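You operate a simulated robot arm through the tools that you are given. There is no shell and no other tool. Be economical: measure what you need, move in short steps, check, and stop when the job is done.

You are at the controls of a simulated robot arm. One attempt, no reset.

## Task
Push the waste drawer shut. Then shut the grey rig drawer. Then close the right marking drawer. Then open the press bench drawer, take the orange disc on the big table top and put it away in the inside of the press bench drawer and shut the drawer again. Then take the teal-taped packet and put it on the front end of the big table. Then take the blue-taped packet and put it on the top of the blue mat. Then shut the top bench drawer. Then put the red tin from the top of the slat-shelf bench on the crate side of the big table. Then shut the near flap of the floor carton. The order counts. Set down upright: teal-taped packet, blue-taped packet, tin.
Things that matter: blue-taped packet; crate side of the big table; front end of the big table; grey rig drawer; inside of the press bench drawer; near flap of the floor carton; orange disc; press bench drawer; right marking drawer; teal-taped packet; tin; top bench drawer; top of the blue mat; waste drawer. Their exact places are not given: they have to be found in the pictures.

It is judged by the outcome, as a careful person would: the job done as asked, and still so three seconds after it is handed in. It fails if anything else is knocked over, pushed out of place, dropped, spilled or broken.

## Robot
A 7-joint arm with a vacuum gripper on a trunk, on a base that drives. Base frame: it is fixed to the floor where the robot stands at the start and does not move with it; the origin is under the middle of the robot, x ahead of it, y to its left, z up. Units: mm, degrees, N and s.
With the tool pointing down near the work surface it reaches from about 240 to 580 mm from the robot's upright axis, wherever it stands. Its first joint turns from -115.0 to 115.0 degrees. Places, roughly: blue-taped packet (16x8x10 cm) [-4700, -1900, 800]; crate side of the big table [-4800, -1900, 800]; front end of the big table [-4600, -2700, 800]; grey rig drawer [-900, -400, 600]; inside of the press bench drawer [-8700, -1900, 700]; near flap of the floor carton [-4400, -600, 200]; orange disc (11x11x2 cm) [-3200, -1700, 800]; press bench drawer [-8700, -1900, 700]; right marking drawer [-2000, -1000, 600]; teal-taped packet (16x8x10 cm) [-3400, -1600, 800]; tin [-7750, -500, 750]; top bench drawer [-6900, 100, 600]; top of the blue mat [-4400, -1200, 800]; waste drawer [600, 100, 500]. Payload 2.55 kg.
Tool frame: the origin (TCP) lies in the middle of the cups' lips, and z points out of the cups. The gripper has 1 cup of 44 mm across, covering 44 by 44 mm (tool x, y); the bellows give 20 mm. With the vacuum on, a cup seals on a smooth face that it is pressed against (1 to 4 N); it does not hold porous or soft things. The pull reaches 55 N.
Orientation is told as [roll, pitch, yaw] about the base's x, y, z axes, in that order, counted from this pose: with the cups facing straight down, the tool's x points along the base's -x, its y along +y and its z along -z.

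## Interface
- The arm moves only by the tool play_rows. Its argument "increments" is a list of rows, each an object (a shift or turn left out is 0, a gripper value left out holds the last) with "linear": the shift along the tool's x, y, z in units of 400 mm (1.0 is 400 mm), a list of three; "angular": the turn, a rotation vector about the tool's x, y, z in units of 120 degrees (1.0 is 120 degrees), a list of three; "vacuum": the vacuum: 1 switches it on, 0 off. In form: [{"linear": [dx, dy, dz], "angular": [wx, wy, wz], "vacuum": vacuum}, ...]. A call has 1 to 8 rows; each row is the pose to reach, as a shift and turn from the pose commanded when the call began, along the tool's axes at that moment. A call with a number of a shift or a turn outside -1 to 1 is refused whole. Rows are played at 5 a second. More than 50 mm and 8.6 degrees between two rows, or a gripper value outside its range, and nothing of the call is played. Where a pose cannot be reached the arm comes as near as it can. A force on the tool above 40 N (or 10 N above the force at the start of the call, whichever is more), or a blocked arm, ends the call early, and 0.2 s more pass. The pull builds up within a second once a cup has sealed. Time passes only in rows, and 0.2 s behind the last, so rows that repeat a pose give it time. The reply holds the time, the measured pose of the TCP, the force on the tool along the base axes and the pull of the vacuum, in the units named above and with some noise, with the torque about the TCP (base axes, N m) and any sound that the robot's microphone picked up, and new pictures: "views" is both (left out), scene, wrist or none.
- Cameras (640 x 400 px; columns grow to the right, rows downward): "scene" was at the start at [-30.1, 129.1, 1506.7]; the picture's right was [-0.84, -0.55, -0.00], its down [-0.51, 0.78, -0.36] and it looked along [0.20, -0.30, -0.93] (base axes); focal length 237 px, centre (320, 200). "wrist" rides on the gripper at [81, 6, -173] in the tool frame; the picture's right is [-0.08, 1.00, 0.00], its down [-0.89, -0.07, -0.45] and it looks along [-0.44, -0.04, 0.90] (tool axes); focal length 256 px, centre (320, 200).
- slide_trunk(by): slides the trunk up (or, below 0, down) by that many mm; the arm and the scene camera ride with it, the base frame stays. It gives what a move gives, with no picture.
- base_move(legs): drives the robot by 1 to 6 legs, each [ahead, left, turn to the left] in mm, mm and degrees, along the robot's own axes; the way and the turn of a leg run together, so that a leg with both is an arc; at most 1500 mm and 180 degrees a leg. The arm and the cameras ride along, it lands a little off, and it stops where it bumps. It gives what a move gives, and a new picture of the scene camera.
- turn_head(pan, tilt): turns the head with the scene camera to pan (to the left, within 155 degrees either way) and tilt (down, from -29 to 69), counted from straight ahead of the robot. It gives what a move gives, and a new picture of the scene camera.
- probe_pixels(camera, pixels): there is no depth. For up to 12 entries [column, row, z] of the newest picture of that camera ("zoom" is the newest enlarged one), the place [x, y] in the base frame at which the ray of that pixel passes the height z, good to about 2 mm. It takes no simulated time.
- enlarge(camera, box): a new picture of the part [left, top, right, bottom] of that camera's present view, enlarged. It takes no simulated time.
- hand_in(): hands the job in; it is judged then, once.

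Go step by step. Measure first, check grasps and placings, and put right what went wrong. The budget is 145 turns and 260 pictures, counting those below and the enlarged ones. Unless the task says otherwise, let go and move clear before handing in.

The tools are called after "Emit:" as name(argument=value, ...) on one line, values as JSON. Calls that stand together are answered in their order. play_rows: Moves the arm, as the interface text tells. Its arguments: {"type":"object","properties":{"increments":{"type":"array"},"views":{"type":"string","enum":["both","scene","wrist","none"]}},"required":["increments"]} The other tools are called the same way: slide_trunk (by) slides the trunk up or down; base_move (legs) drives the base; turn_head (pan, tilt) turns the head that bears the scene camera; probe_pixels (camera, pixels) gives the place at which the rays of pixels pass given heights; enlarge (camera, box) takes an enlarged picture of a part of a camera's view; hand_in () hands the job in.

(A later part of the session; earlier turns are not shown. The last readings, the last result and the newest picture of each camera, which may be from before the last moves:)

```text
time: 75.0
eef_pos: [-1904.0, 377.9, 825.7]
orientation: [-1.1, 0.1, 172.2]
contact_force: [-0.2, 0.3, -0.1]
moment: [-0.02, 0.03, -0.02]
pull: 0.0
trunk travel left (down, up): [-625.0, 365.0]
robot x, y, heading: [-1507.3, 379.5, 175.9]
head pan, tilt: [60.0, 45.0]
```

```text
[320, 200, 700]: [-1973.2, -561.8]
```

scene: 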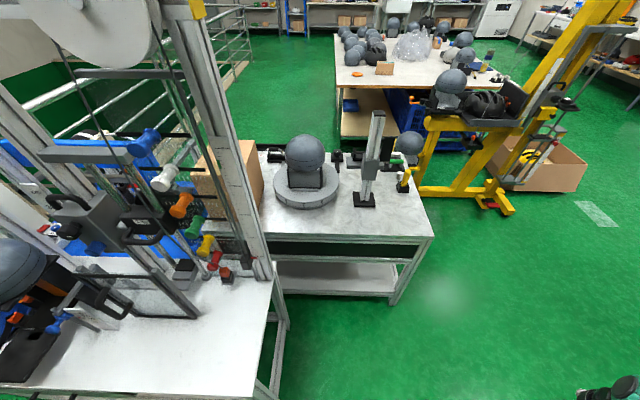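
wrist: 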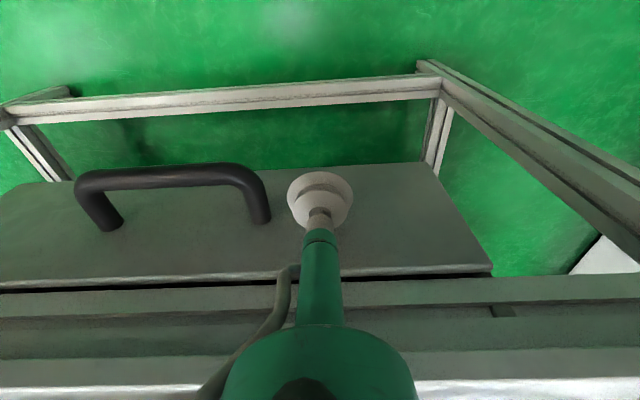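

Emit:
probe_pixels(camera="scene", pixels=[[393, 303, 0], [432, 237, 700], [262, 237, 700], [205, 148, 700], [412, 190, 0], [512, 212, 0], [342, 138, 0], [337, 65, 750], [510, 80, 750], [490, 187, 0], [400, 150, 0]])

```text
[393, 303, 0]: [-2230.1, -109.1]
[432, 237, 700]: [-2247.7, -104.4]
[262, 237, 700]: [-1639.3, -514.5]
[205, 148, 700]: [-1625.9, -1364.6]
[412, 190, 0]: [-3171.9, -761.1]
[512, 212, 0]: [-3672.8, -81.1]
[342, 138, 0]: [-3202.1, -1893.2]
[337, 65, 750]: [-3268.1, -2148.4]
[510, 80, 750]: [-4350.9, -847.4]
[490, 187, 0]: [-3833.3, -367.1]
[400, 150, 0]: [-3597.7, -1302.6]
```

The drawers must be on the far side of the marking table. I'll drive to its right end to measure the gap there.

Emit:
base_move(legs=[[990, 120, 0], [0, 0, 60]])

Emit:
turn_head(pan=15, tilt=45)

```text
time: 82.9
eef_pos: [-2696.6, -21.5, 825.6]
orientation: [-1.1, 0.1, -127.0]
contact_force: [-0.8, 0.5, 0.4]
moment: [0.0, 0.0, -0.03]
pull: 0.0
trunk travel left (down, up): [-625.0, 365.0]
robot x, y, heading: [-2507.6, 318.8, -122.9]
head pan, tilt: [60.0, 45.0]
```

scene: 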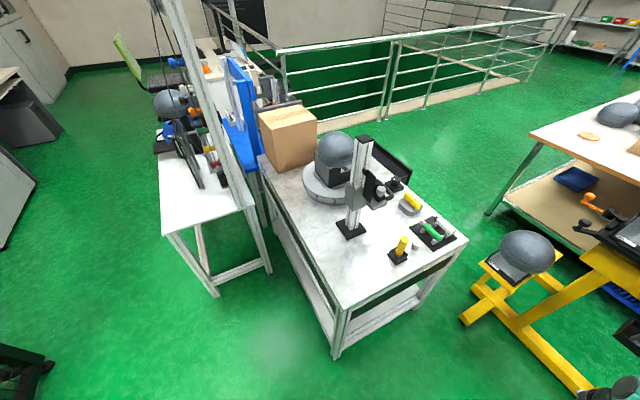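

```text
time: 84.0
eef_pos: [-2696.7, -22.1, 826.5]
orientation: [-1.2, 0.1, -126.8]
contact_force: [0.6, -0.3, -0.2]
moment: [0.01, -0.01, -0.05]
pull: 0.0
trunk travel left (down, up): [-625.0, 365.0]
robot x, y, heading: [-2501.8, 325.4, -123.2]
head pan, tilt: [15.0, 45.0]
```

scene: 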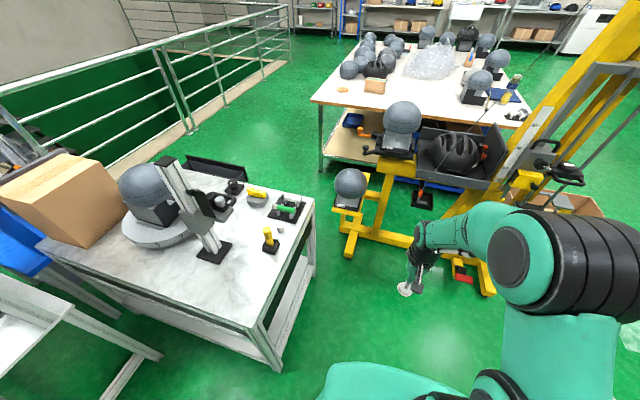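

Emit:
probe_pixels(camera="scene", pixels=[[275, 368, 0], [310, 275, 0], [312, 203, 700], [240, 325, 700], [347, 257, 0], [343, 225, 0], [335, 208, 500], [490, 293, 0], [322, 170, 0], [312, 100, 780], [190, 170, 700], [195, 130, 0]])

```text
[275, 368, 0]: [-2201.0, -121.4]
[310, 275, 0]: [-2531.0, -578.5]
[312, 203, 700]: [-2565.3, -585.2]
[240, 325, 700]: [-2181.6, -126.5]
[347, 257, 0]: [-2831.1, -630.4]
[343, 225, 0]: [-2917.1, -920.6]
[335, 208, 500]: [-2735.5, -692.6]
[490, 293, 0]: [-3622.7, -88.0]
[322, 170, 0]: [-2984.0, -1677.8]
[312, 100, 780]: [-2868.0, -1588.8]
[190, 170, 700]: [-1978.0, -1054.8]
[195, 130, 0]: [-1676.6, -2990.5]
```

The gap beside the marking table to the yellow stand is only 280 mm, so I must go round the big table. I'll probe that route.

Emit:
probe_pixels(camera="scene", pixels=[[348, 42, 780], [525, 120, 780], [635, 235, 0], [600, 195, 300], [535, 130, 0], [283, 62, 0], [560, 52, 0]])

Emit:
turn_head(pan=-45, tilt=30)

```text
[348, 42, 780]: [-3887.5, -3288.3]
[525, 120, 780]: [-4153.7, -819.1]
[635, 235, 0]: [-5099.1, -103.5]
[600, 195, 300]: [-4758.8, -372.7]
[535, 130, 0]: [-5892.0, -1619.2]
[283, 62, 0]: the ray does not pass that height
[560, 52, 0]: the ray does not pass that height
```

```text
time: 85.3
eef_pos: [-2698.2, -22.6, 825.1]
orientation: [-1.2, 0.1, -127.0]
contact_force: [0.3, -0.4, -0.3]
moment: [0.0, 0.02, -0.02]
pull: 0.1
trunk travel left (down, up): [-625.0, 365.0]
robot x, y, heading: [-2505.3, 324.7, -123.0]
head pan, tilt: [-45.0, 30.0]
```

scene: 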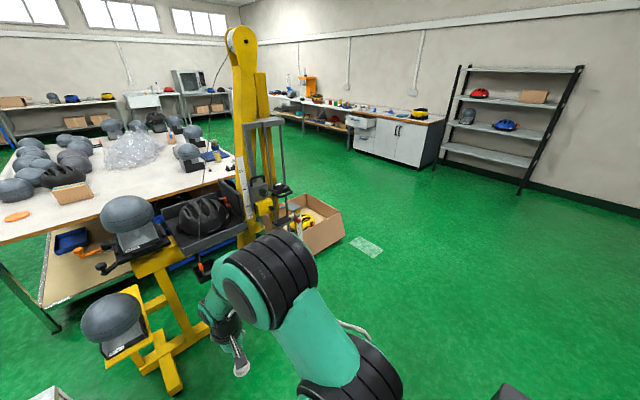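

Emit:
probe_pixels(camera="scene", pixels=[[318, 253, 0], [343, 235, 0], [290, 195, 200], [365, 247, 0], [232, 155, 780], [230, 185, 0], [15, 217, 780], [362, 150, 0], [270, 110, 700], [180, 395, 0]])

Emit:
enlarge(camera="scene", box=[0, 80, 360, 280])

```text
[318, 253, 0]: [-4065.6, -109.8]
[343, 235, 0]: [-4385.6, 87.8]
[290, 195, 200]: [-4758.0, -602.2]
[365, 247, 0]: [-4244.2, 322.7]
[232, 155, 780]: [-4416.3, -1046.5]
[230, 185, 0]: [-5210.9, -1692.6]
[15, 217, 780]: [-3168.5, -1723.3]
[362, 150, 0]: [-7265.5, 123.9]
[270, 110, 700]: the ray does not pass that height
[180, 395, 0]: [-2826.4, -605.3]
```

```text
1.78 times, centred on (180, 180) of scene
```

zoom: 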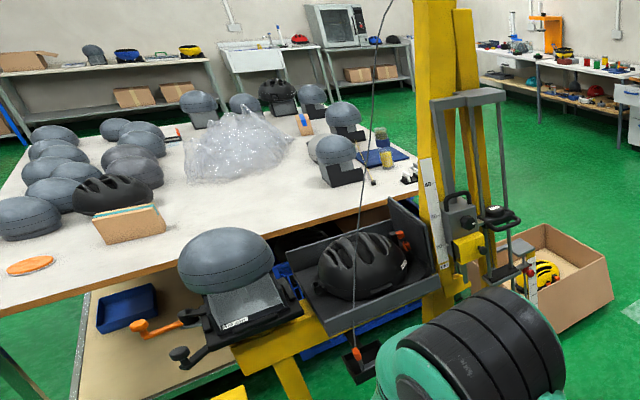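

Route: right past the carton, then down the far side of the big table. I'll drive the first part.

Emit:
turn_head(pan=0, tilt=30)

Emit:
base_move(legs=[[325, -890, 0], [325, -890, 0], [1172, -611, 0]])

```text
time: 86.4
eef_pos: [-2697.8, -22.5, 824.4]
orientation: [-1.2, 0.1, -126.8]
contact_force: [-0.9, 0.9, -0.8]
moment: [-0.01, 0.0, -0.02]
pull: 0.1
trunk travel left (down, up): [-625.0, 365.0]
robot x, y, heading: [-2503.4, 324.0, -123.1]
head pan, tilt: [0.0, 30.0]
```

scene: 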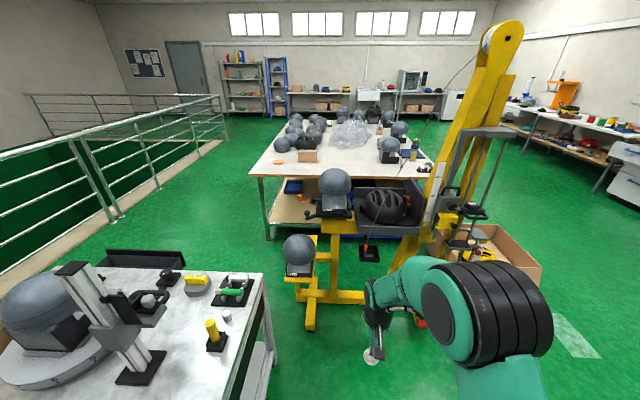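

```text
time: 102.2
eef_pos: [-5686.5, -267.5, 825.4]
orientation: [-1.3, 0.1, -125.9]
contact_force: [0.5, 0.7, -0.6]
moment: [-0.02, 0.01, -0.02]
pull: 0.1
trunk travel left (down, up): [-625.0, 365.0]
robot x, y, heading: [-5500.0, 84.8, -121.9]
head pan, tilt: [0.0, 30.0]
```

scene: 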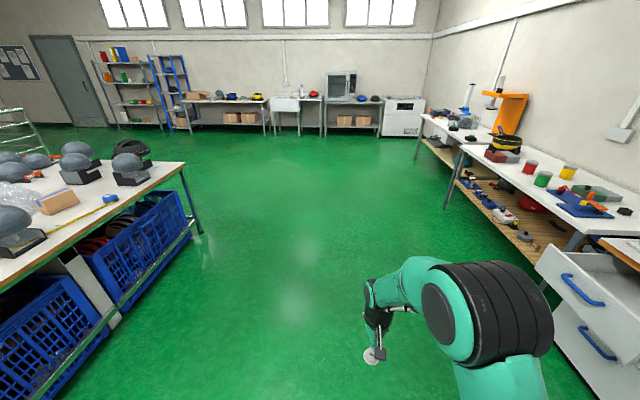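

Emit:
probe_pixels(camera="scene", pixels=[[202, 232, 0], [182, 165, 780], [100, 145, 780], [530, 170, 800], [490, 120, 800], [445, 207, 0], [160, 130, 0], [60, 395, 0]])

Emit:
base_move(legs=[[1300, 0, 0], [1300, 0, 0]])

Emit:
turn_head(pan=90, tilt=30)

```text
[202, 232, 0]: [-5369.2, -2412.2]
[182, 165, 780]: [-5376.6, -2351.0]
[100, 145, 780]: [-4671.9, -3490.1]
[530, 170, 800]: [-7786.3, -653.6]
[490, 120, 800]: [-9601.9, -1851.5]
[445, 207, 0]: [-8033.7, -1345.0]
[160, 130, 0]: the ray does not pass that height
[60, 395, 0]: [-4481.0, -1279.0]
```

```text
time: 114.8
eef_pos: [-7079.8, -2450.4, 824.6]
orientation: [-1.2, 0.1, -126.5]
contact_force: [0.0, 1.4, -0.1]
moment: [-0.02, -0.02, 0.04]
pull: 0.0
trunk travel left (down, up): [-625.0, 365.0]
robot x, y, heading: [-6890.3, -2100.1, -122.7]
head pan, tilt: [0.0, 30.0]
```

scene: 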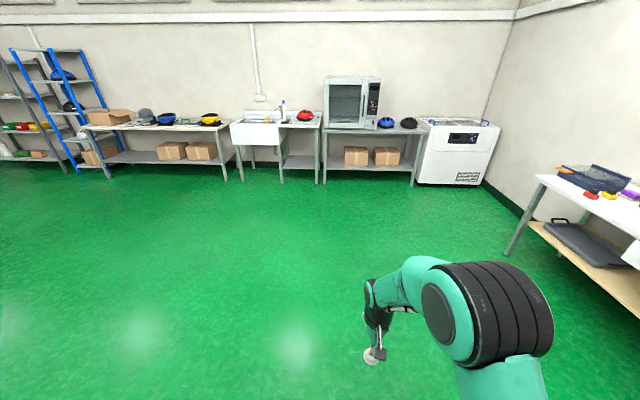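

```text
time: 116.5
eef_pos: [-7080.5, -2447.8, 825.6]
orientation: [-1.2, 0.1, -126.5]
contact_force: [0.2, -0.5, 0.0]
moment: [0.02, 0.02, -0.02]
pull: 0.0
trunk travel left (down, up): [-625.0, 365.0]
robot x, y, heading: [-6891.6, -2097.5, -122.6]
head pan, tilt: [90.0, 30.0]
```

scene: 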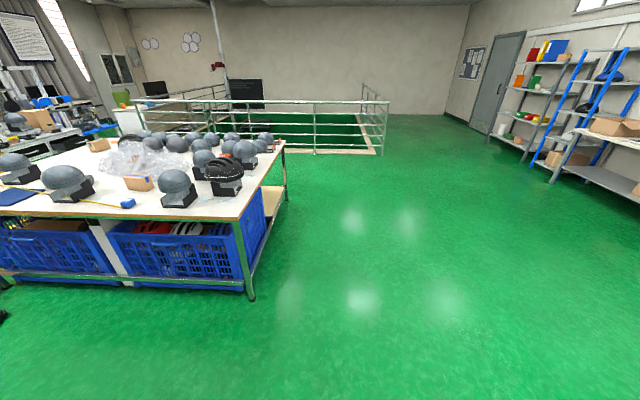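

The room is open here. I'll turn around to heading 54.7 and drive round the front end of the big table into the aisle by the railing.

Emit:
base_move(legs=[[0, 0, 177.3]])

Emit:
turn_head(pan=0, tilt=35)

Emit:
base_move(legs=[[-117, -873, 0], [-117, -873, 0], [148, -814, 0], [148, -814, 0], [886, -169, 0], [886, -169, 0]])

```text
time: 124.1
eef_pos: [-6685.9, -1761.5, 824.5]
orientation: [-1.1, 0.1, 50.7]
contact_force: [0.7, -0.8, -0.5]
moment: [-0.02, 0.05, 0.0]
pull: 0.1
trunk travel left (down, up): [-625.0, 365.0]
robot x, y, heading: [-6892.4, -2104.9, 54.4]
head pan, tilt: [90.0, 30.0]
```

scene: 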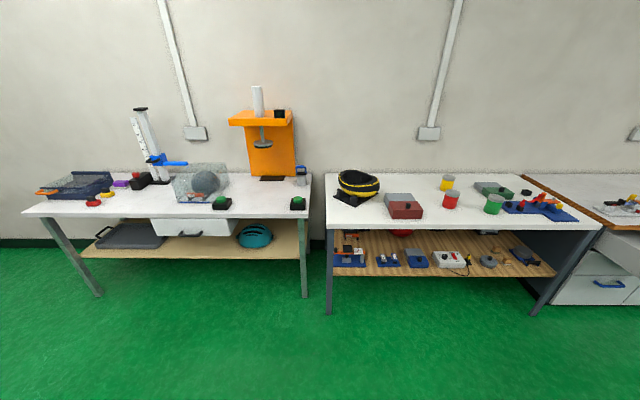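

```text
time: 125.7
eef_pos: [-6685.3, -1760.9, 825.1]
orientation: [-1.2, 0.1, 50.7]
contact_force: [-0.5, -0.5, 0.7]
moment: [-0.03, 0.01, 0.04]
pull: 0.1
trunk travel left (down, up): [-625.0, 365.0]
robot x, y, heading: [-6891.2, -2100.4, 54.6]
head pan, tilt: [0.0, 35.0]
```

scene: 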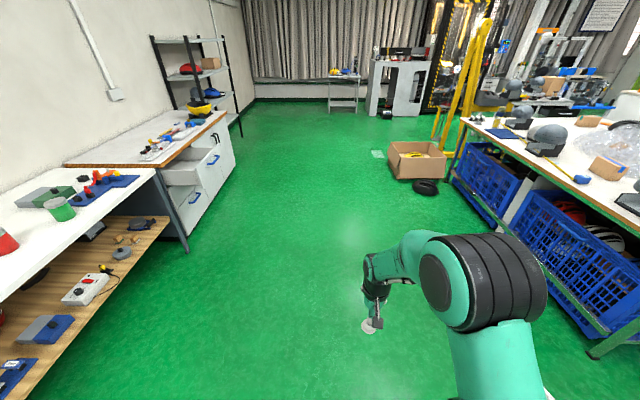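

```text
time: 151.3
eef_pos: [-2589.4, -2405.0, 824.8]
orientation: [-1.2, 0.1, 50.6]
contact_force: [0.2, 0.7, -1.0]
moment: [-0.03, 0.04, 0.0]
pull: 0.0
trunk travel left (down, up): [-625.0, 365.0]
robot x, y, heading: [-2796.6, -2743.7, 54.2]
head pan, tilt: [0.0, 35.0]
```

scene: 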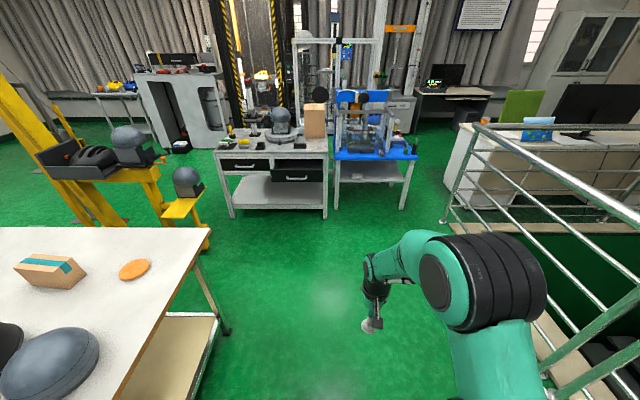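

The marking drawers are ahead: the right one (handle ~ (298,178)) is open. I'll drive closer and measure.

Emit:
probe_pixels(camera="scene", pixels=[[273, 170, 650], [323, 168, 650], [298, 178, 600], [217, 155, 700], [328, 152, 700], [135, 268, 780], [233, 215, 0], [327, 218, 0]])

Emit:
base_move(legs=[[750, 0, 0]])

```text
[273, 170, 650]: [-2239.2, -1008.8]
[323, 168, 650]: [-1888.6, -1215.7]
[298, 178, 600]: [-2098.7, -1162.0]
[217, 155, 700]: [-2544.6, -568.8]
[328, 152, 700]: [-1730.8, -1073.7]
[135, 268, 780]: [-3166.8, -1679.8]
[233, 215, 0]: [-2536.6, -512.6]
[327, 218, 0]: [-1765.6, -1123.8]
```

```text
time: 155.4
eef_pos: [-2155.1, -1794.2, 824.7]
orientation: [-1.2, 0.0, 50.8]
contact_force: [0.1, -0.7, -0.5]
moment: [0.0, 0.04, -0.01]
pull: 0.1
trunk travel left (down, up): [-625.0, 365.0]
robot x, y, heading: [-2360.6, -2135.2, 54.6]
head pan, tilt: [0.0, 35.0]
```

scene: 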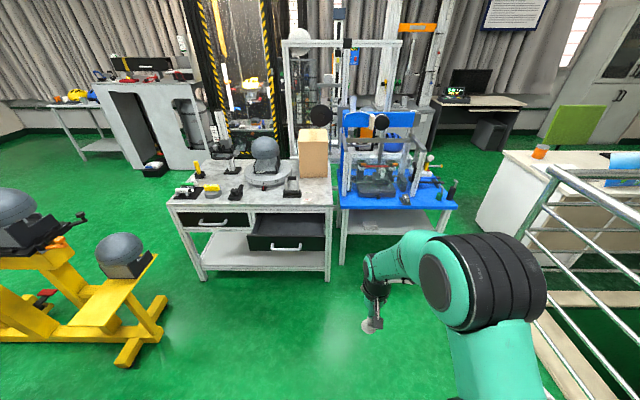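

Emit:
enlarge(camera="scene", box=[160, 160, 360, 285])

Emit:
probe_pixels(camera="scene", pixels=[[204, 280, 0], [328, 281, 0], [168, 204, 700], [334, 206, 700], [248, 233, 650], [325, 235, 650], [285, 247, 580], [250, 250, 540], [168, 204, 720], [334, 206, 720]])

```text
3.20 times, centred on (260, 222) of scene
```

zoom: 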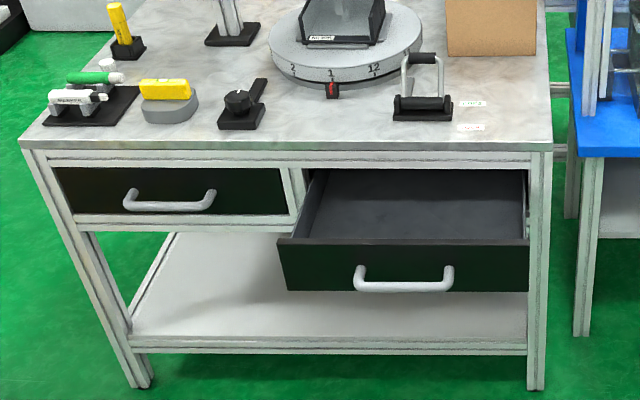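

```text
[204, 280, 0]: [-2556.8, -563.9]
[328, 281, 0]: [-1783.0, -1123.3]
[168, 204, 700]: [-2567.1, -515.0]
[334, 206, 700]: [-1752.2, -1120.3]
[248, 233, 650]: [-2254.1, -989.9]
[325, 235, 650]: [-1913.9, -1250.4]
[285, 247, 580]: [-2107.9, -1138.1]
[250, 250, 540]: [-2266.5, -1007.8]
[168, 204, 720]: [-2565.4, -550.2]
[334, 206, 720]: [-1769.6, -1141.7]
```

The front top is z≈673, s≈-2152, and it's about 193 mm open. I'll tilt the tip forward, lower and drive up to the right of its handle.

Emit:
play_rows(increments=[{"angular": [0, -0.06, 0]}, {"angular": [0, -0.12, 0]}], views="none")

Emit:
slide_trunk(by=-188)

Emit:
base_move(legs=[[470, 196, 0]])

Emit:
play_rows(increments=[{"linear": [-0.02, 0, 0.005]}], views="wrist")

```text
time: 156.0
eef_pos: [-2153.9, -1795.1, 825.4]
orientation: [-1.2, -14.5, 51.1]
contact_force: [-0.2, -0.3, -0.1]
moment: [0.02, 0.0, 0.01]
pull: 0.0
trunk travel left (down, up): [-625.0, 365.0]
robot x, y, heading: [-2361.3, -2137.8, 54.7]
head pan, tilt: [0.0, 35.0]
```

```text
time: 158.1
eef_pos: [-2155.0, -1794.6, 638.8]
orientation: [-1.2, -14.4, 51.1]
contact_force: [-0.5, -0.5, 0.9]
moment: [-0.01, 0.02, 0.02]
pull: 0.1
trunk travel left (down, up): [-437.0, 553.0]
robot x, y, heading: [-2360.8, -2135.0, 54.8]
head pan, tilt: [0.0, 35.0]
```

```text
time: 161.1
eef_pos: [-2046.2, -1299.0, 636.9]
orientation: [-1.2, -14.3, 51.3]
contact_force: [0.7, 0.3, -0.1]
moment: [0.01, 0.0, -0.03]
pull: 0.0
trunk travel left (down, up): [-437.0, 553.0]
robot x, y, heading: [-2249.4, -1638.6, 54.9]
head pan, tilt: [0.0, 35.0]
```

scene: 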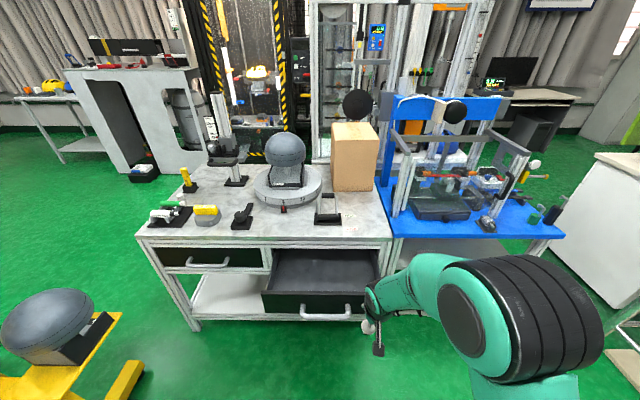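

```text
time: 161.5
eef_pos: [-2041.3, -1293.0, 637.3]
orientation: [-1.3, -14.4, 51.4]
contact_force: [-0.4, 0.6, -0.1]
moment: [-0.04, 0.02, -0.04]
pull: 0.0
trunk travel left (down, up): [-437.0, 553.0]
robot x, y, heading: [-2252.8, -1640.2, 54.7]
head pan, tilt: [0.0, 35.0]
```

wrist: 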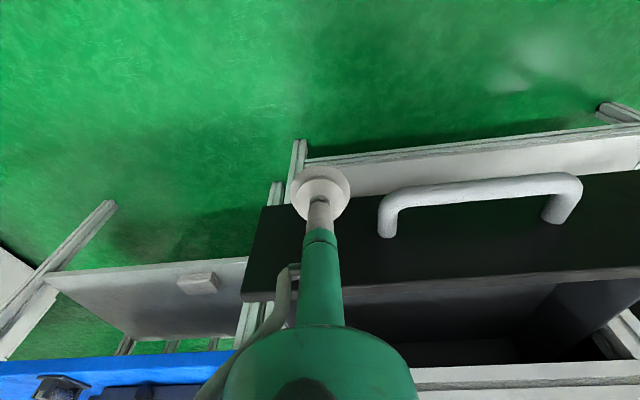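

The cup sits between the drawer's right edge and handle. I'll advance the base 130 mm, then push with the arm.

Emit:
base_move(legs=[[130, 0, 0]])

Emit:
play_rows(increments=[{"linear": [-0.05, 0.0025, 0.0125]}, {"linear": [-0.1, 0.005, 0.025]}, {"linear": [-0.15, 0.0075, 0.0375]}, {"linear": [-0.2, 0.01, 0.05]}, {"linear": [-0.25, 0.0125, 0.0625]}, {"linear": [-0.29, 0.0145, 0.0725]}, {"linear": [-0.33, 0.0165, 0.0825]}], views="wrist")

```text
time: 162.8
eef_pos: [-1966.4, -1187.3, 636.7]
orientation: [-1.2, -14.3, 51.2]
contact_force: [0.0, 0.4, 0.6]
moment: [0.0, 0.0, -0.01]
pull: 0.0
trunk travel left (down, up): [-437.0, 553.0]
robot x, y, heading: [-2176.2, -1535.4, 55.0]
head pan, tilt: [0.0, 35.0]
```

scene: 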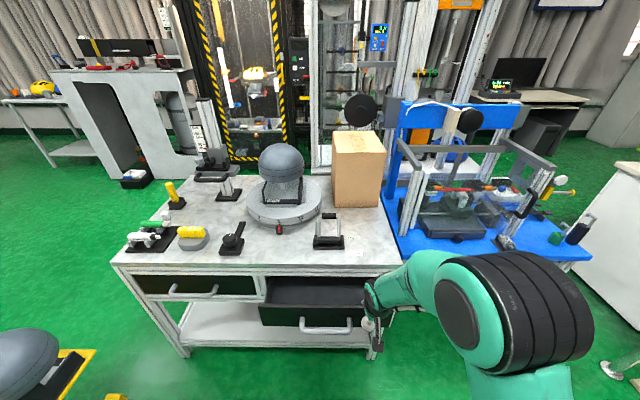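

```text
time: 164.3
eef_pos: [-1891.3, -1086.2, 632.3]
orientation: [-1.5, -13.1, 51.3]
contact_force: [-18.4, -19.9, -3.8]
moment: [0.15, -0.22, 0.04]
pull: 0.1
trunk travel left (down, up): [-437.0, 553.0]
robot x, y, heading: [-2174.3, -1535.4, 54.8]
head pan, tilt: [0.0, 35.0]
```

wrist: 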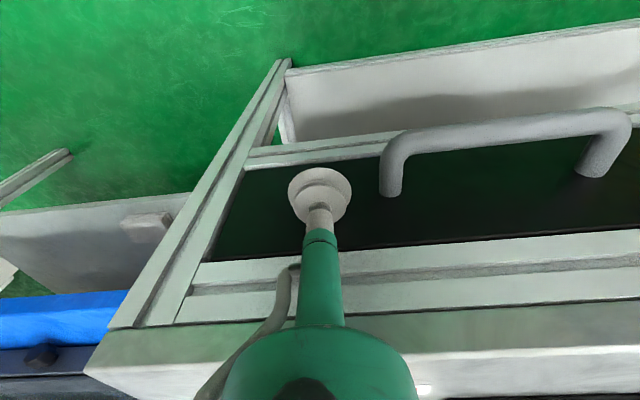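

Solid 27 N stop at the cup with the front flush: the right marking drawer is closed. I'll back out, raise, and drive back round to the press bench.

Emit:
base_move(legs=[[-1347, -191, 0]])

Emit:
slide_trunk(by=188)

Emit:
play_rows(increments=[{"linear": [0.12, 0, 0], "angular": [0, 0.06, 0]}, {"linear": [0.24, 0, 0], "angular": [0, 0.115, 0]}, {"linear": [0.36, 0, 0], "angular": [0, 0.115, 0]}], views="none")

Emit:
base_move(legs=[[-886, 169, 0], [-886, 169, 0], [-148, 814, 0], [-148, 814, 0], [117, 873, 0], [117, 873, 0]])

Emit:
turn_head(pan=100, tilt=30)

```text
time: 171.1
eef_pos: [-2505.5, -2285.0, 638.5]
orientation: [-1.3, -14.3, 51.5]
contact_force: [0.3, 0.0, -0.1]
moment: [0.01, -0.01, 0.03]
pull: 0.1
trunk travel left (down, up): [-437.0, 553.0]
robot x, y, heading: [-2795.0, -2741.3, 55.0]
head pan, tilt: [0.0, 35.0]
```

scene: 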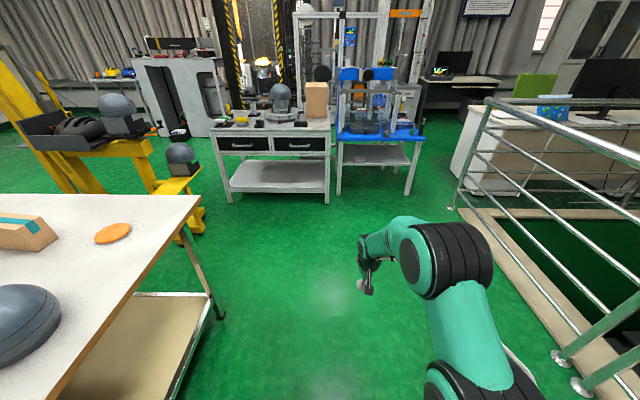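

```text
time: 173.2
eef_pos: [-2504.4, -2286.0, 826.5]
orientation: [-1.3, -14.4, 51.5]
contact_force: [1.0, 0.5, -1.1]
moment: [-0.03, 0.03, 0.01]
pull: 0.1
trunk travel left (down, up): [-625.0, 365.0]
robot x, y, heading: [-2793.7, -2743.0, 55.0]
head pan, tilt: [0.0, 35.0]
```

```text
time: 174.0
eef_pos: [-2593.4, -2396.1, 789.9]
orientation: [-1.2, -0.6, 51.1]
contact_force: [-0.6, 0.3, 0.3]
moment: [0.02, 0.0, -0.01]
pull: 0.0
trunk travel left (down, up): [-625.0, 365.0]
robot x, y, heading: [-2793.8, -2738.9, 55.1]
head pan, tilt: [0.0, 35.0]
```

```text
time: 199.7
eef_pos: [-6702.5, -1787.9, 790.6]
orientation: [-1.3, -0.6, 51.6]
contact_force: [0.5, 0.2, 0.4]
moment: [0.01, 0.0, -0.01]
pull: 0.0
trunk travel left (down, up): [-625.0, 365.0]
robot x, y, heading: [-6903.4, -2136.0, 55.2]
head pan, tilt: [0.0, 35.0]
```

scene: 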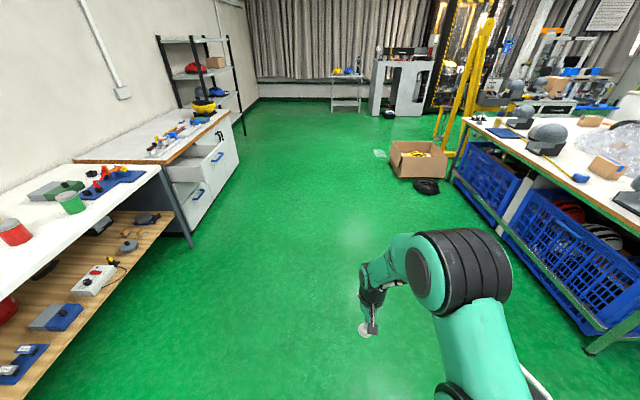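

```text
time: 201.4
eef_pos: [-6703.9, -1786.5, 789.6]
orientation: [-1.2, -0.6, 51.5]
contact_force: [-0.1, -0.4, 0.5]
moment: [0.0, 0.0, 0.0]
pull: 0.0
trunk travel left (down, up): [-625.0, 365.0]
robot x, y, heading: [-6904.2, -2138.5, 55.4]
head pan, tilt: [100.0, 30.0]
```

scene: 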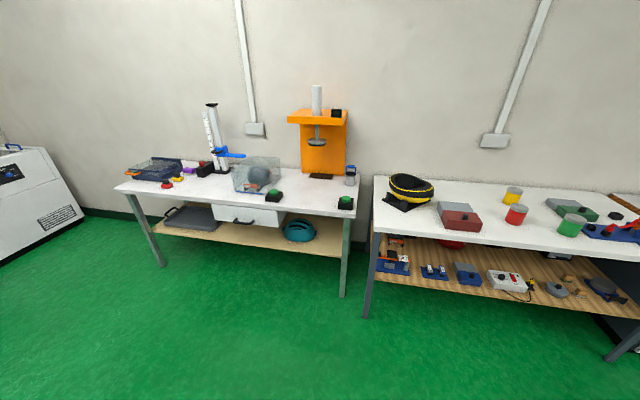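

Emit:
enlarge(camera="scene", box=[100, 150, 380, 310])

Emit:
probe_pixels(camera="scene", pixels=[[162, 266, 0], [342, 298, 0], [115, 188, 780], [355, 216, 780], [215, 206, 740], [283, 222, 660], [218, 222, 660], [366, 318, 0], [240, 222, 690]])

```text
2.29 times, centred on (240, 230) of scene
```

zoom: 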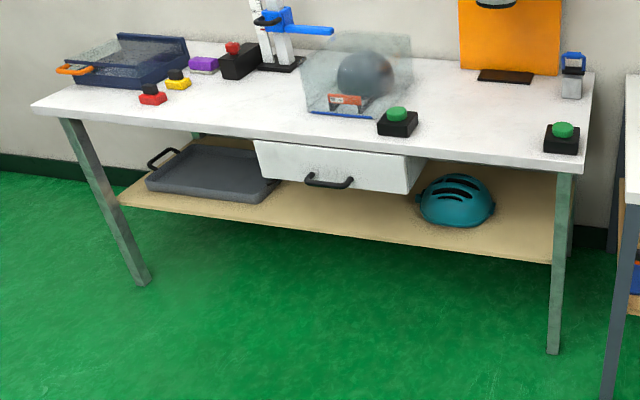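

```text
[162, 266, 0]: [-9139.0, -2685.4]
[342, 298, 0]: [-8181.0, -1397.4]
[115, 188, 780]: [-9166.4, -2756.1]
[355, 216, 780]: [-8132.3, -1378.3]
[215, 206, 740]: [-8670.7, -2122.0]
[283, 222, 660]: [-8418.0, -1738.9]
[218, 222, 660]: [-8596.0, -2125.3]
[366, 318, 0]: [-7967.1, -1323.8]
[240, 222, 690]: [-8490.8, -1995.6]
```

Emit:
probe_pixels(camera="zoom", pixels=[[254, 141, 740], [410, 155, 740], [410, 193, 660], [262, 177, 660], [330, 184, 670], [410, 193, 640], [400, 140, 780], [165, 95, 800], [360, 115, 780], [397, 130, 780]])

```text
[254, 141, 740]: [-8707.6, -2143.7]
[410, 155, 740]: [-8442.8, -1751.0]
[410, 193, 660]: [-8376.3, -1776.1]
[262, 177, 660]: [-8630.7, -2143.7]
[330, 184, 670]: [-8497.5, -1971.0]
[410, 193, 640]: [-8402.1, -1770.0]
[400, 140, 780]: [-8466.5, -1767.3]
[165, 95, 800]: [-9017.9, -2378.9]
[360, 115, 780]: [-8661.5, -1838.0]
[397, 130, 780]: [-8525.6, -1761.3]
```

The drawer front is at s≈5690 (bench direction 143.1°), spanning u -6940..-6467 and z 610–740, with the handle low in the centre. I'll turn to face it and raise the tool to horizontal.

Emit:
base_move(legs=[[0, 0, 87.7]])

Emit:
turn_head(pan=0, tilt=35)

Emit:
play_rows(increments=[{"linear": [-0.0406, 0, -0.103], "angular": [0, -0.07, 0]}, {"linear": [-0.081, 0, -0.206], "angular": [0, -0.14, 0]}, {"linear": [-0.122, 0, -0.309], "angular": [0, -0.21, 0]}, {"linear": [-0.1624, 0, -0.412], "angular": [0, -0.28, 0]}, {"linear": [-0.203, 0, -0.515], "angular": [0, -0.35, 0]}, {"linear": [-0.2436, 0, -0.618], "angular": [0, -0.42, 0]}, {"linear": [-0.2842, 0, -0.721], "angular": [0, -0.49, 0]}, {"linear": [-0.325, 0, -0.824], "angular": [0, -0.56, 0]}], views="scene")

```text
time: 205.6
eef_pos: [-7248.7, -1929.2, 790.4]
orientation: [-1.2, -0.5, 140.2]
contact_force: [0.3, -0.3, -0.6]
moment: [0.01, -0.03, -0.04]
pull: 0.1
trunk travel left (down, up): [-625.0, 365.0]
robot x, y, heading: [-6902.3, -2138.6, 144.0]
head pan, tilt: [100.0, 30.0]
```

scene: 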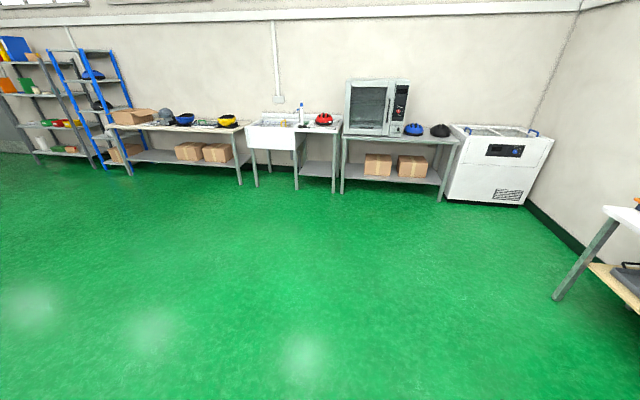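

```text
time: 207.4
eef_pos: [-7249.4, -1930.0, 790.0]
orientation: [-1.1, -0.7, 140.2]
contact_force: [0.1, -0.3, 0.1]
moment: [0.02, -0.01, -0.02]
pull: 0.1
trunk travel left (down, up): [-625.0, 365.0]
robot x, y, heading: [-6907.1, -2136.9, 143.7]
head pan, tilt: [0.0, 35.0]
```

scene: 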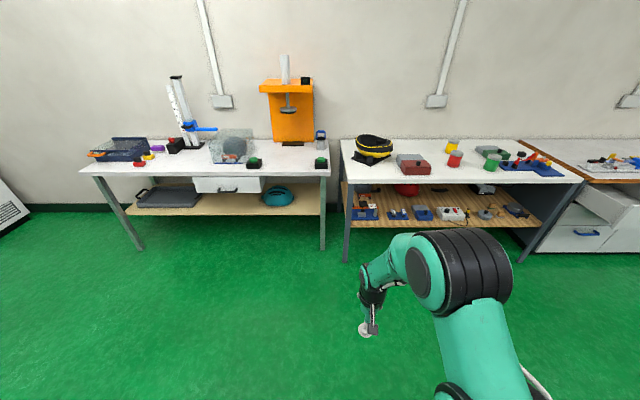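

```text
time: 209.2
eef_pos: [-7352.7, -1853.5, 1121.8]
orientation: [-3.1, -67.8, 143.1]
contact_force: [-0.4, -0.1, -0.2]
moment: [0.02, -0.01, 0.0]
pull: 0.0
trunk travel left (down, up): [-625.0, 365.0]
robot x, y, heading: [-6903.3, -2138.2, 144.0]
head pan, tilt: [0.0, 35.0]
```

scene: 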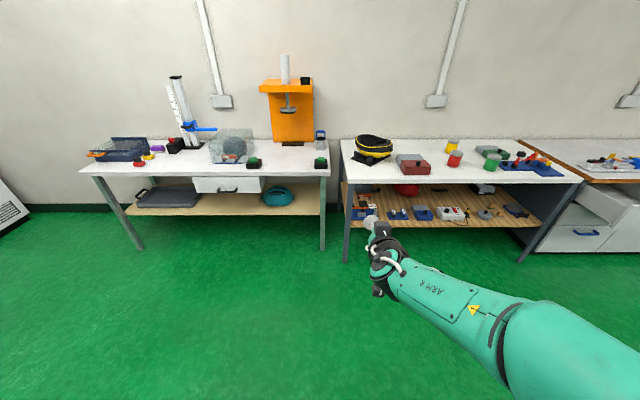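

Tilt 67.8° was reached fine. I'll go on to 90°, trying to keep the height.

Emit:
play_rows(increments=[{"angular": [0, -0.06, 0]}, {"angular": [0, -0.12, 0]}, {"angular": [0, -0.185, 0]}, {"angular": [0, -0.185, 0]}], views="none")

```text
time: 210.2
eef_pos: [-7346.1, -1851.3, 1143.8]
orientation: [-62.4, -88.7, -157.1]
contact_force: [-0.4, 0.0, 0.5]
moment: [0.03, 0.01, 0.02]
pull: 0.0
out of reach, approached as far as the arm can: row 3, 4
trunk travel left (down, up): [-625.0, 365.0]
robot x, y, heading: [-6904.4, -2137.6, 144.0]
head pan, tilt: [0.0, 35.0]
```

Tool is horizontal (pitch -88.7). I'll lower the trunk, align the heading and approach.

Emit:
slide_trunk(by=-452)

Emit:
base_move(legs=[[0, 0, 2.4], [780, 628, 0]])

Emit:
enlarge(camera="wrist", box=[0, 0, 640, 400])

```text
refused: -452 is not a number from -400 to 400
```

```text
time: 215.7
eef_pos: [-8353.6, -1979.3, 1141.4]
orientation: [-61.7, -88.6, -154.9]
contact_force: [0.1, -0.2, -0.5]
moment: [0.04, 0.0, 0.0]
pull: 0.1
trunk travel left (down, up): [-625.0, 365.0]
robot x, y, heading: [-7896.3, -2240.7, 147.0]
head pan, tilt: [0.0, 35.0]
```

scene: 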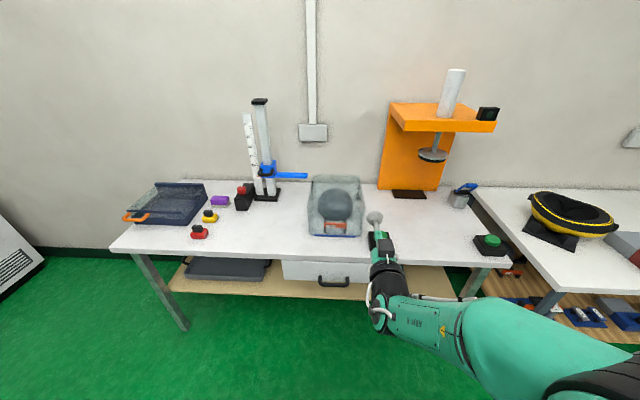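

```text
1.00 times, centred on (320, 200) of wrist
```

zoom: 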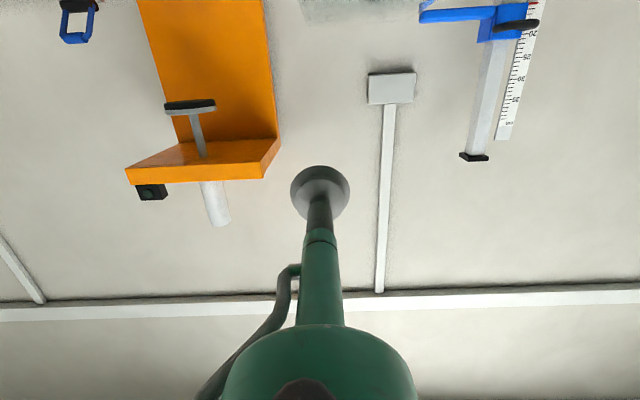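

The TCP is still 184 mm outside the bench edge, so lowering here is safe.

Emit:
slide_trunk(by=-400)

Emit:
slide_trunk(by=-50)

Emit:
enlarge(camera="wrist", box=[0, 0, 640, 400])

Emit:
enlarge(camera="scene", box=[200, 100, 520, 300])

```text
time: 219.6
eef_pos: [-8352.6, -1978.5, 742.3]
orientation: [-60.1, -88.7, -156.6]
contact_force: [0.2, 1.1, 0.1]
moment: [0.0, 0.0, -0.02]
pull: 0.1
trunk travel left (down, up): [-225.0, 765.0]
robot x, y, heading: [-7893.6, -2237.5, 147.1]
head pan, tilt: [0.0, 35.0]
```

```text
time: 220.5
eef_pos: [-8354.0, -1978.6, 692.1]
orientation: [-60.3, -88.5, -156.4]
contact_force: [-0.2, -0.3, -0.3]
moment: [0.01, 0.0, -0.02]
pull: 0.0
trunk travel left (down, up): [-175.0, 815.0]
robot x, y, heading: [-7893.5, -2240.8, 147.1]
head pan, tilt: [0.0, 35.0]
```

```text
1.00 times, centred on (320, 200) of wrist
```

zoom: 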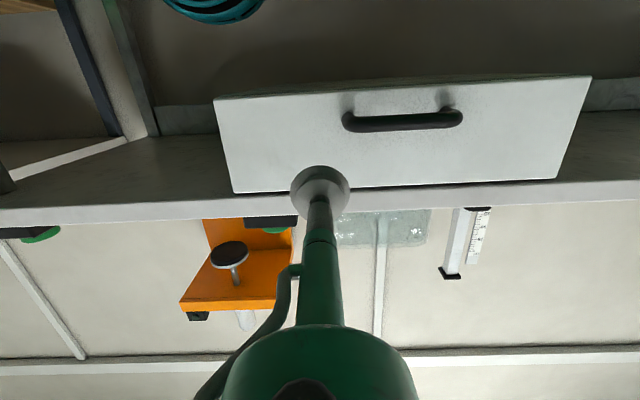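

```text
2.00 times, centred on (360, 200) of scene
```

zoom: 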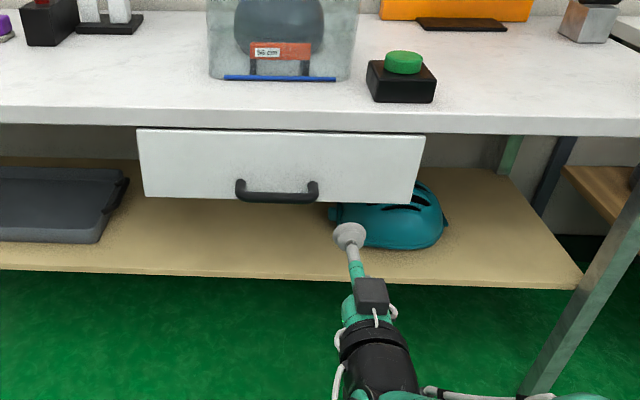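

The tool axis meets the front just right of the handle at mid-height. I'll drive 163 ahead with a 36 mm right shift.

Emit:
base_move(legs=[[160, -36, 0]])

Emit:
play_rows(increments=[{"linear": [0, 0, 0.01], "vacuum": 1}], views="wrist")

```text
time: 221.9
eef_pos: [-8466.8, -1862.4, 691.6]
orientation: [-57.9, -88.6, -158.6]
contact_force: [0.0, 0.3, 0.4]
moment: [-0.02, 0.0, 0.05]
pull: 0.1
trunk travel left (down, up): [-175.0, 815.0]
robot x, y, heading: [-8008.3, -2125.5, 147.1]
head pan, tilt: [0.0, 35.0]
```

scene: 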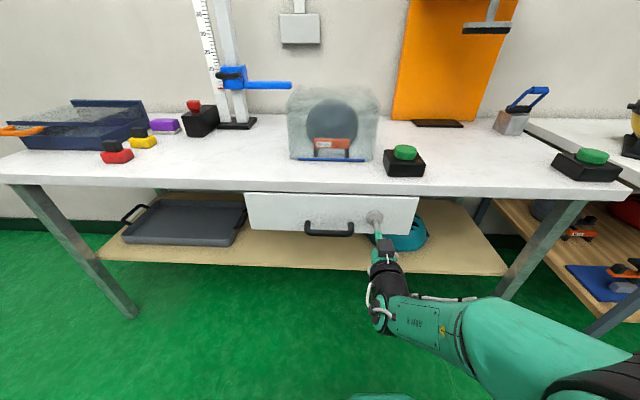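

```text
time: 222.3
eef_pos: [-8468.5, -1860.5, 691.2]
orientation: [-58.0, -88.5, -158.5]
contact_force: [15.4, -10.2, 0.4]
moment: [0.36, 0.44, 0.56]
pull: 55.3
trunk travel left (down, up): [-175.0, 815.0]
robot x, y, heading: [-8007.0, -2122.9, 147.1]
head pan, tilt: [0.0, 35.0]
```

wrist: 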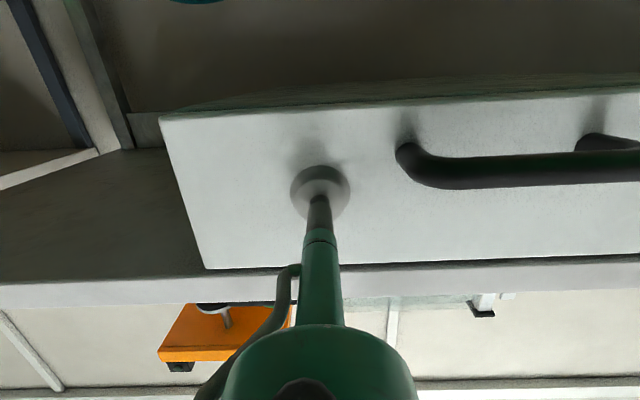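

Sealed at 55 N. I'll pull the drawer open with the base, 220 mm straight back.

Emit:
base_move(legs=[[-220, 15, 0]])

```text
time: 224.0
eef_pos: [-8294.4, -1987.8, 691.0]
orientation: [-46.9, -88.7, -170.1]
contact_force: [16.5, 21.6, -5.8]
moment: [0.19, 0.3, 0.66]
pull: 55.0
trunk travel left (down, up): [-175.0, 815.0]
robot x, y, heading: [-7836.3, -2252.0, 147.0]
head pan, tilt: [0.0, 35.0]
```

scene: 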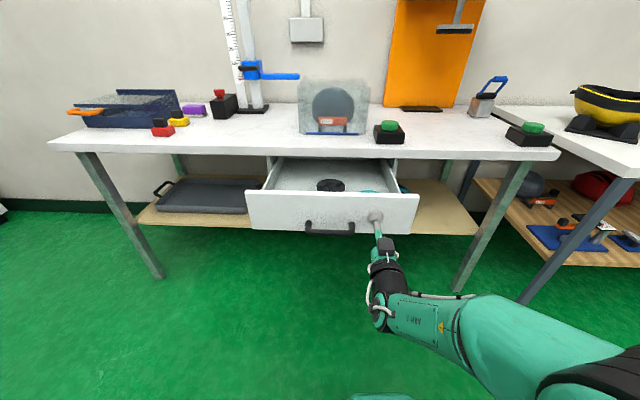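

The drawer is open about 216 mm with room inside. Release and back away.

Emit:
play_rows(increments=[{"linear": [0, 0, 0], "vacuum": 0}, {"linear": [0, 0, 0]}, {"linear": [0, 0, 0]}, {"linear": [0, 0, 0]}], views="none")

Emit:
base_move(legs=[[-300, 20, 0]])

```text
time: 225.0
eef_pos: [-8294.8, -1988.7, 691.9]
orientation: [-49.2, -88.7, -167.7]
contact_force: [0.6, 0.6, 0.0]
moment: [-0.01, 0.02, 0.01]
pull: 0.0
trunk travel left (down, up): [-175.0, 815.0]
robot x, y, heading: [-7834.7, -2253.8, 146.9]
head pan, tilt: [0.0, 35.0]
```

```text
time: 227.0
eef_pos: [-8056.2, -2168.2, 691.4]
orientation: [-50.2, -88.5, -166.6]
contact_force: [-0.7, 0.9, 0.2]
moment: [0.02, 0.0, 0.01]
pull: 0.0
trunk travel left (down, up): [-175.0, 815.0]
robot x, y, heading: [-7593.7, -2433.8, 146.9]
head pan, tilt: [0.0, 35.0]
```

scene: 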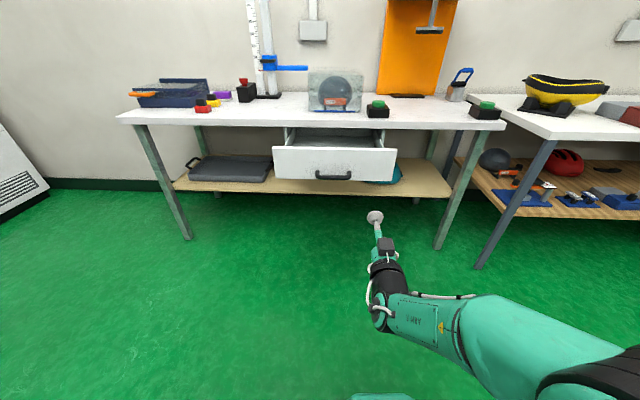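

Drawer open and clear. I'll raise, return the tool to pointing down, then drive to the disc on the big table's railing side.

Emit:
slide_trunk(by=400)

Emit:
play_rows(increments=[{"linear": [0, 0, 0], "angular": [0, 0.07, 0]}, {"linear": [0, 0, 0], "angular": [0, 0.14, 0]}, {"linear": [0.108, 0, -0.05], "angular": [0, 0.21, 0]}, {"linear": [0.216, 0, -0.1], "angular": [0, 0.28, 0]}, {"linear": [0.325, 0, -0.15], "angular": [0, 0.35, 0]}, {"linear": [0.433, 0, -0.2], "angular": [0, 0.42, 0]}, {"linear": [0.541, 0, -0.25], "angular": [0, 0.49, 0]}, {"linear": [0.65, 0, -0.3], "angular": [0, 0.56, 0]}], views="none")

Emit:
play_rows(increments=[{"linear": [0, 0, 0], "angular": [0, 0.065, 0]}, {"linear": [0, 0, 0], "angular": [0, 0.13, 0]}, {"linear": [0, 0, 0], "angular": [0, 0.18, 0]}], views="none")

Emit:
base_move(legs=[[-1072, -180, 0], [-1072, -180, 0], [-986, -44, 0], [-986, -44, 0], [-374, -1077, 0], [71, -1027, 0]])

```text
time: 230.9
eef_pos: [-8055.6, -2168.7, 1091.8]
orientation: [-52.4, -88.7, -164.4]
contact_force: [-0.1, -0.9, 1.0]
moment: [0.01, 0.0, 0.0]
pull: 0.1
trunk travel left (down, up): [-575.0, 415.0]
robot x, y, heading: [-7594.9, -2434.0, 146.8]
head pan, tilt: [0.0, 35.0]
```

```text
time: 232.7
eef_pos: [-7953.8, -2239.7, 832.3]
orientation: [-1.1, -21.8, 143.6]
contact_force: [-0.9, 0.0, 0.6]
moment: [0.02, 0.01, -0.03]
pull: 0.0
trunk travel left (down, up): [-575.0, 415.0]
robot x, y, heading: [-7598.6, -2431.1, 147.2]
head pan, tilt: [0.0, 35.0]
```

```text
time: 233.5
eef_pos: [-7954.8, -2239.1, 833.3]
orientation: [-1.0, -0.3, 143.2]
contact_force: [0.6, -0.1, 0.1]
moment: [-0.01, -0.02, -0.01]
pull: 0.0
trunk travel left (down, up): [-575.0, 415.0]
robot x, y, heading: [-7598.4, -2437.7, 147.1]
head pan, tilt: [0.0, 35.0]
```

```text
time: 264.1
eef_pos: [-2844.8, -2524.0, 833.2]
orientation: [-1.0, -0.4, 143.1]
contact_force: [-0.1, 0.1, -0.2]
moment: [-0.01, 0.04, -0.02]
pull: 0.2
trunk travel left (down, up): [-575.0, 415.0]
robot x, y, heading: [-2490.2, -2720.2, 146.9]
head pan, tilt: [0.0, 35.0]
```

scene: 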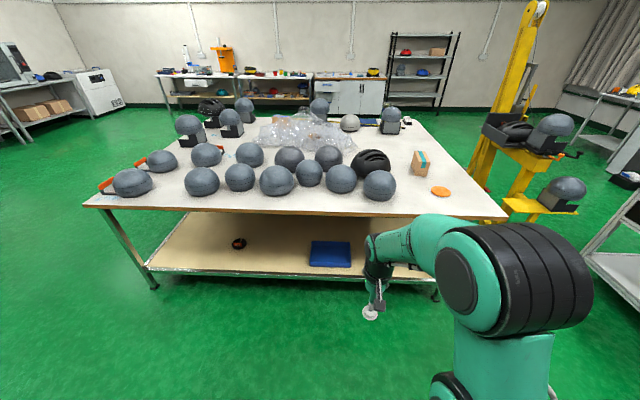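

The disc is at (440,191), and the teal packet at (422,161). Measure.

Emit:
enlarge(camera="scene", box=[360, 130, 520, 230])

Emit:
probe_pixels(camera="scene", pixels=[[440, 191, 800], [440, 191, 780], [506, 219, 780], [85, 205, 780], [437, 297, 0], [153, 288, 0], [421, 163, 850], [423, 172, 785]])

```text
4.00 times, centred on (440, 180) of scene
```

zoom: 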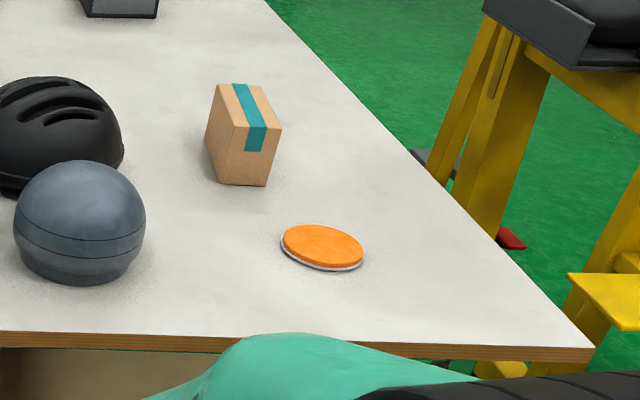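

```text
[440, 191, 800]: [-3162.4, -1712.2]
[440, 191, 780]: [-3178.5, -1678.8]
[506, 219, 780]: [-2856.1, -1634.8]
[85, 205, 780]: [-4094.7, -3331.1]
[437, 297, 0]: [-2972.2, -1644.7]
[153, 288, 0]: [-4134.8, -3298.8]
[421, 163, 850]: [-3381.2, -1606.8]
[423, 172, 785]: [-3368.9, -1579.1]
```

Emit:
base_move(legs=[[613, -503, 0]])

Emit:
play_rows(increments=[{"linear": [0, 0, 0]}], views="wrist")

```text
time: 268.3
eef_pos: [-3081.6, -1771.1, 833.6]
orientation: [-1.0, -0.4, 143.1]
contact_force: [0.2, 0.0, -0.2]
moment: [-0.03, 0.02, 0.01]
pull: 0.0
trunk travel left (down, up): [-575.0, 415.0]
robot x, y, heading: [-2722.4, -1963.9, 146.8]
head pan, tilt: [0.0, 35.0]
```

scene: 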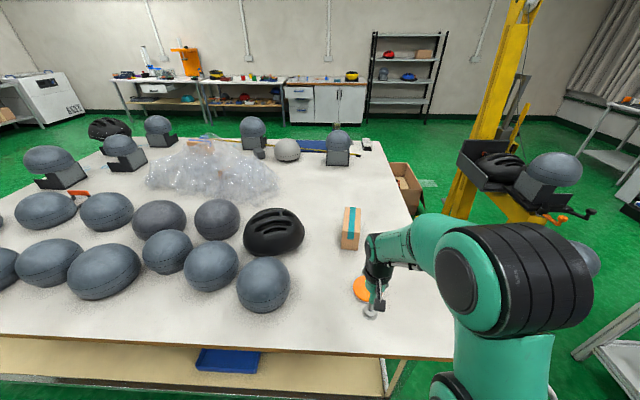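

```text
time: 268.7
eef_pos: [-3081.8, -1770.9, 833.3]
orientation: [-1.0, -0.5, 143.2]
contact_force: [-0.5, 0.9, -0.1]
moment: [0.01, -0.01, -0.02]
pull: 0.1
trunk travel left (down, up): [-575.0, 415.0]
robot x, y, heading: [-2723.0, -1966.6, 147.2]
head pan, tilt: [0.0, 35.0]
```

wrist: 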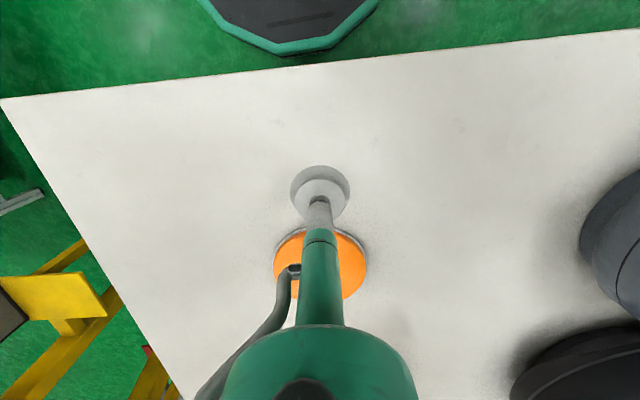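

Emit:
probe_pixels(camera="wrist", pixels=[[320, 263, 800], [274, 263, 800], [367, 263, 800], [321, 228, 800], [321, 300, 800]])

```text
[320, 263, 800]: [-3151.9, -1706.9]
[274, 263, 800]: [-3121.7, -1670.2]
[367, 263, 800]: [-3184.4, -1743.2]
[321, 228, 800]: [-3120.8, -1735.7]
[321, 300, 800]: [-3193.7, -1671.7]
```

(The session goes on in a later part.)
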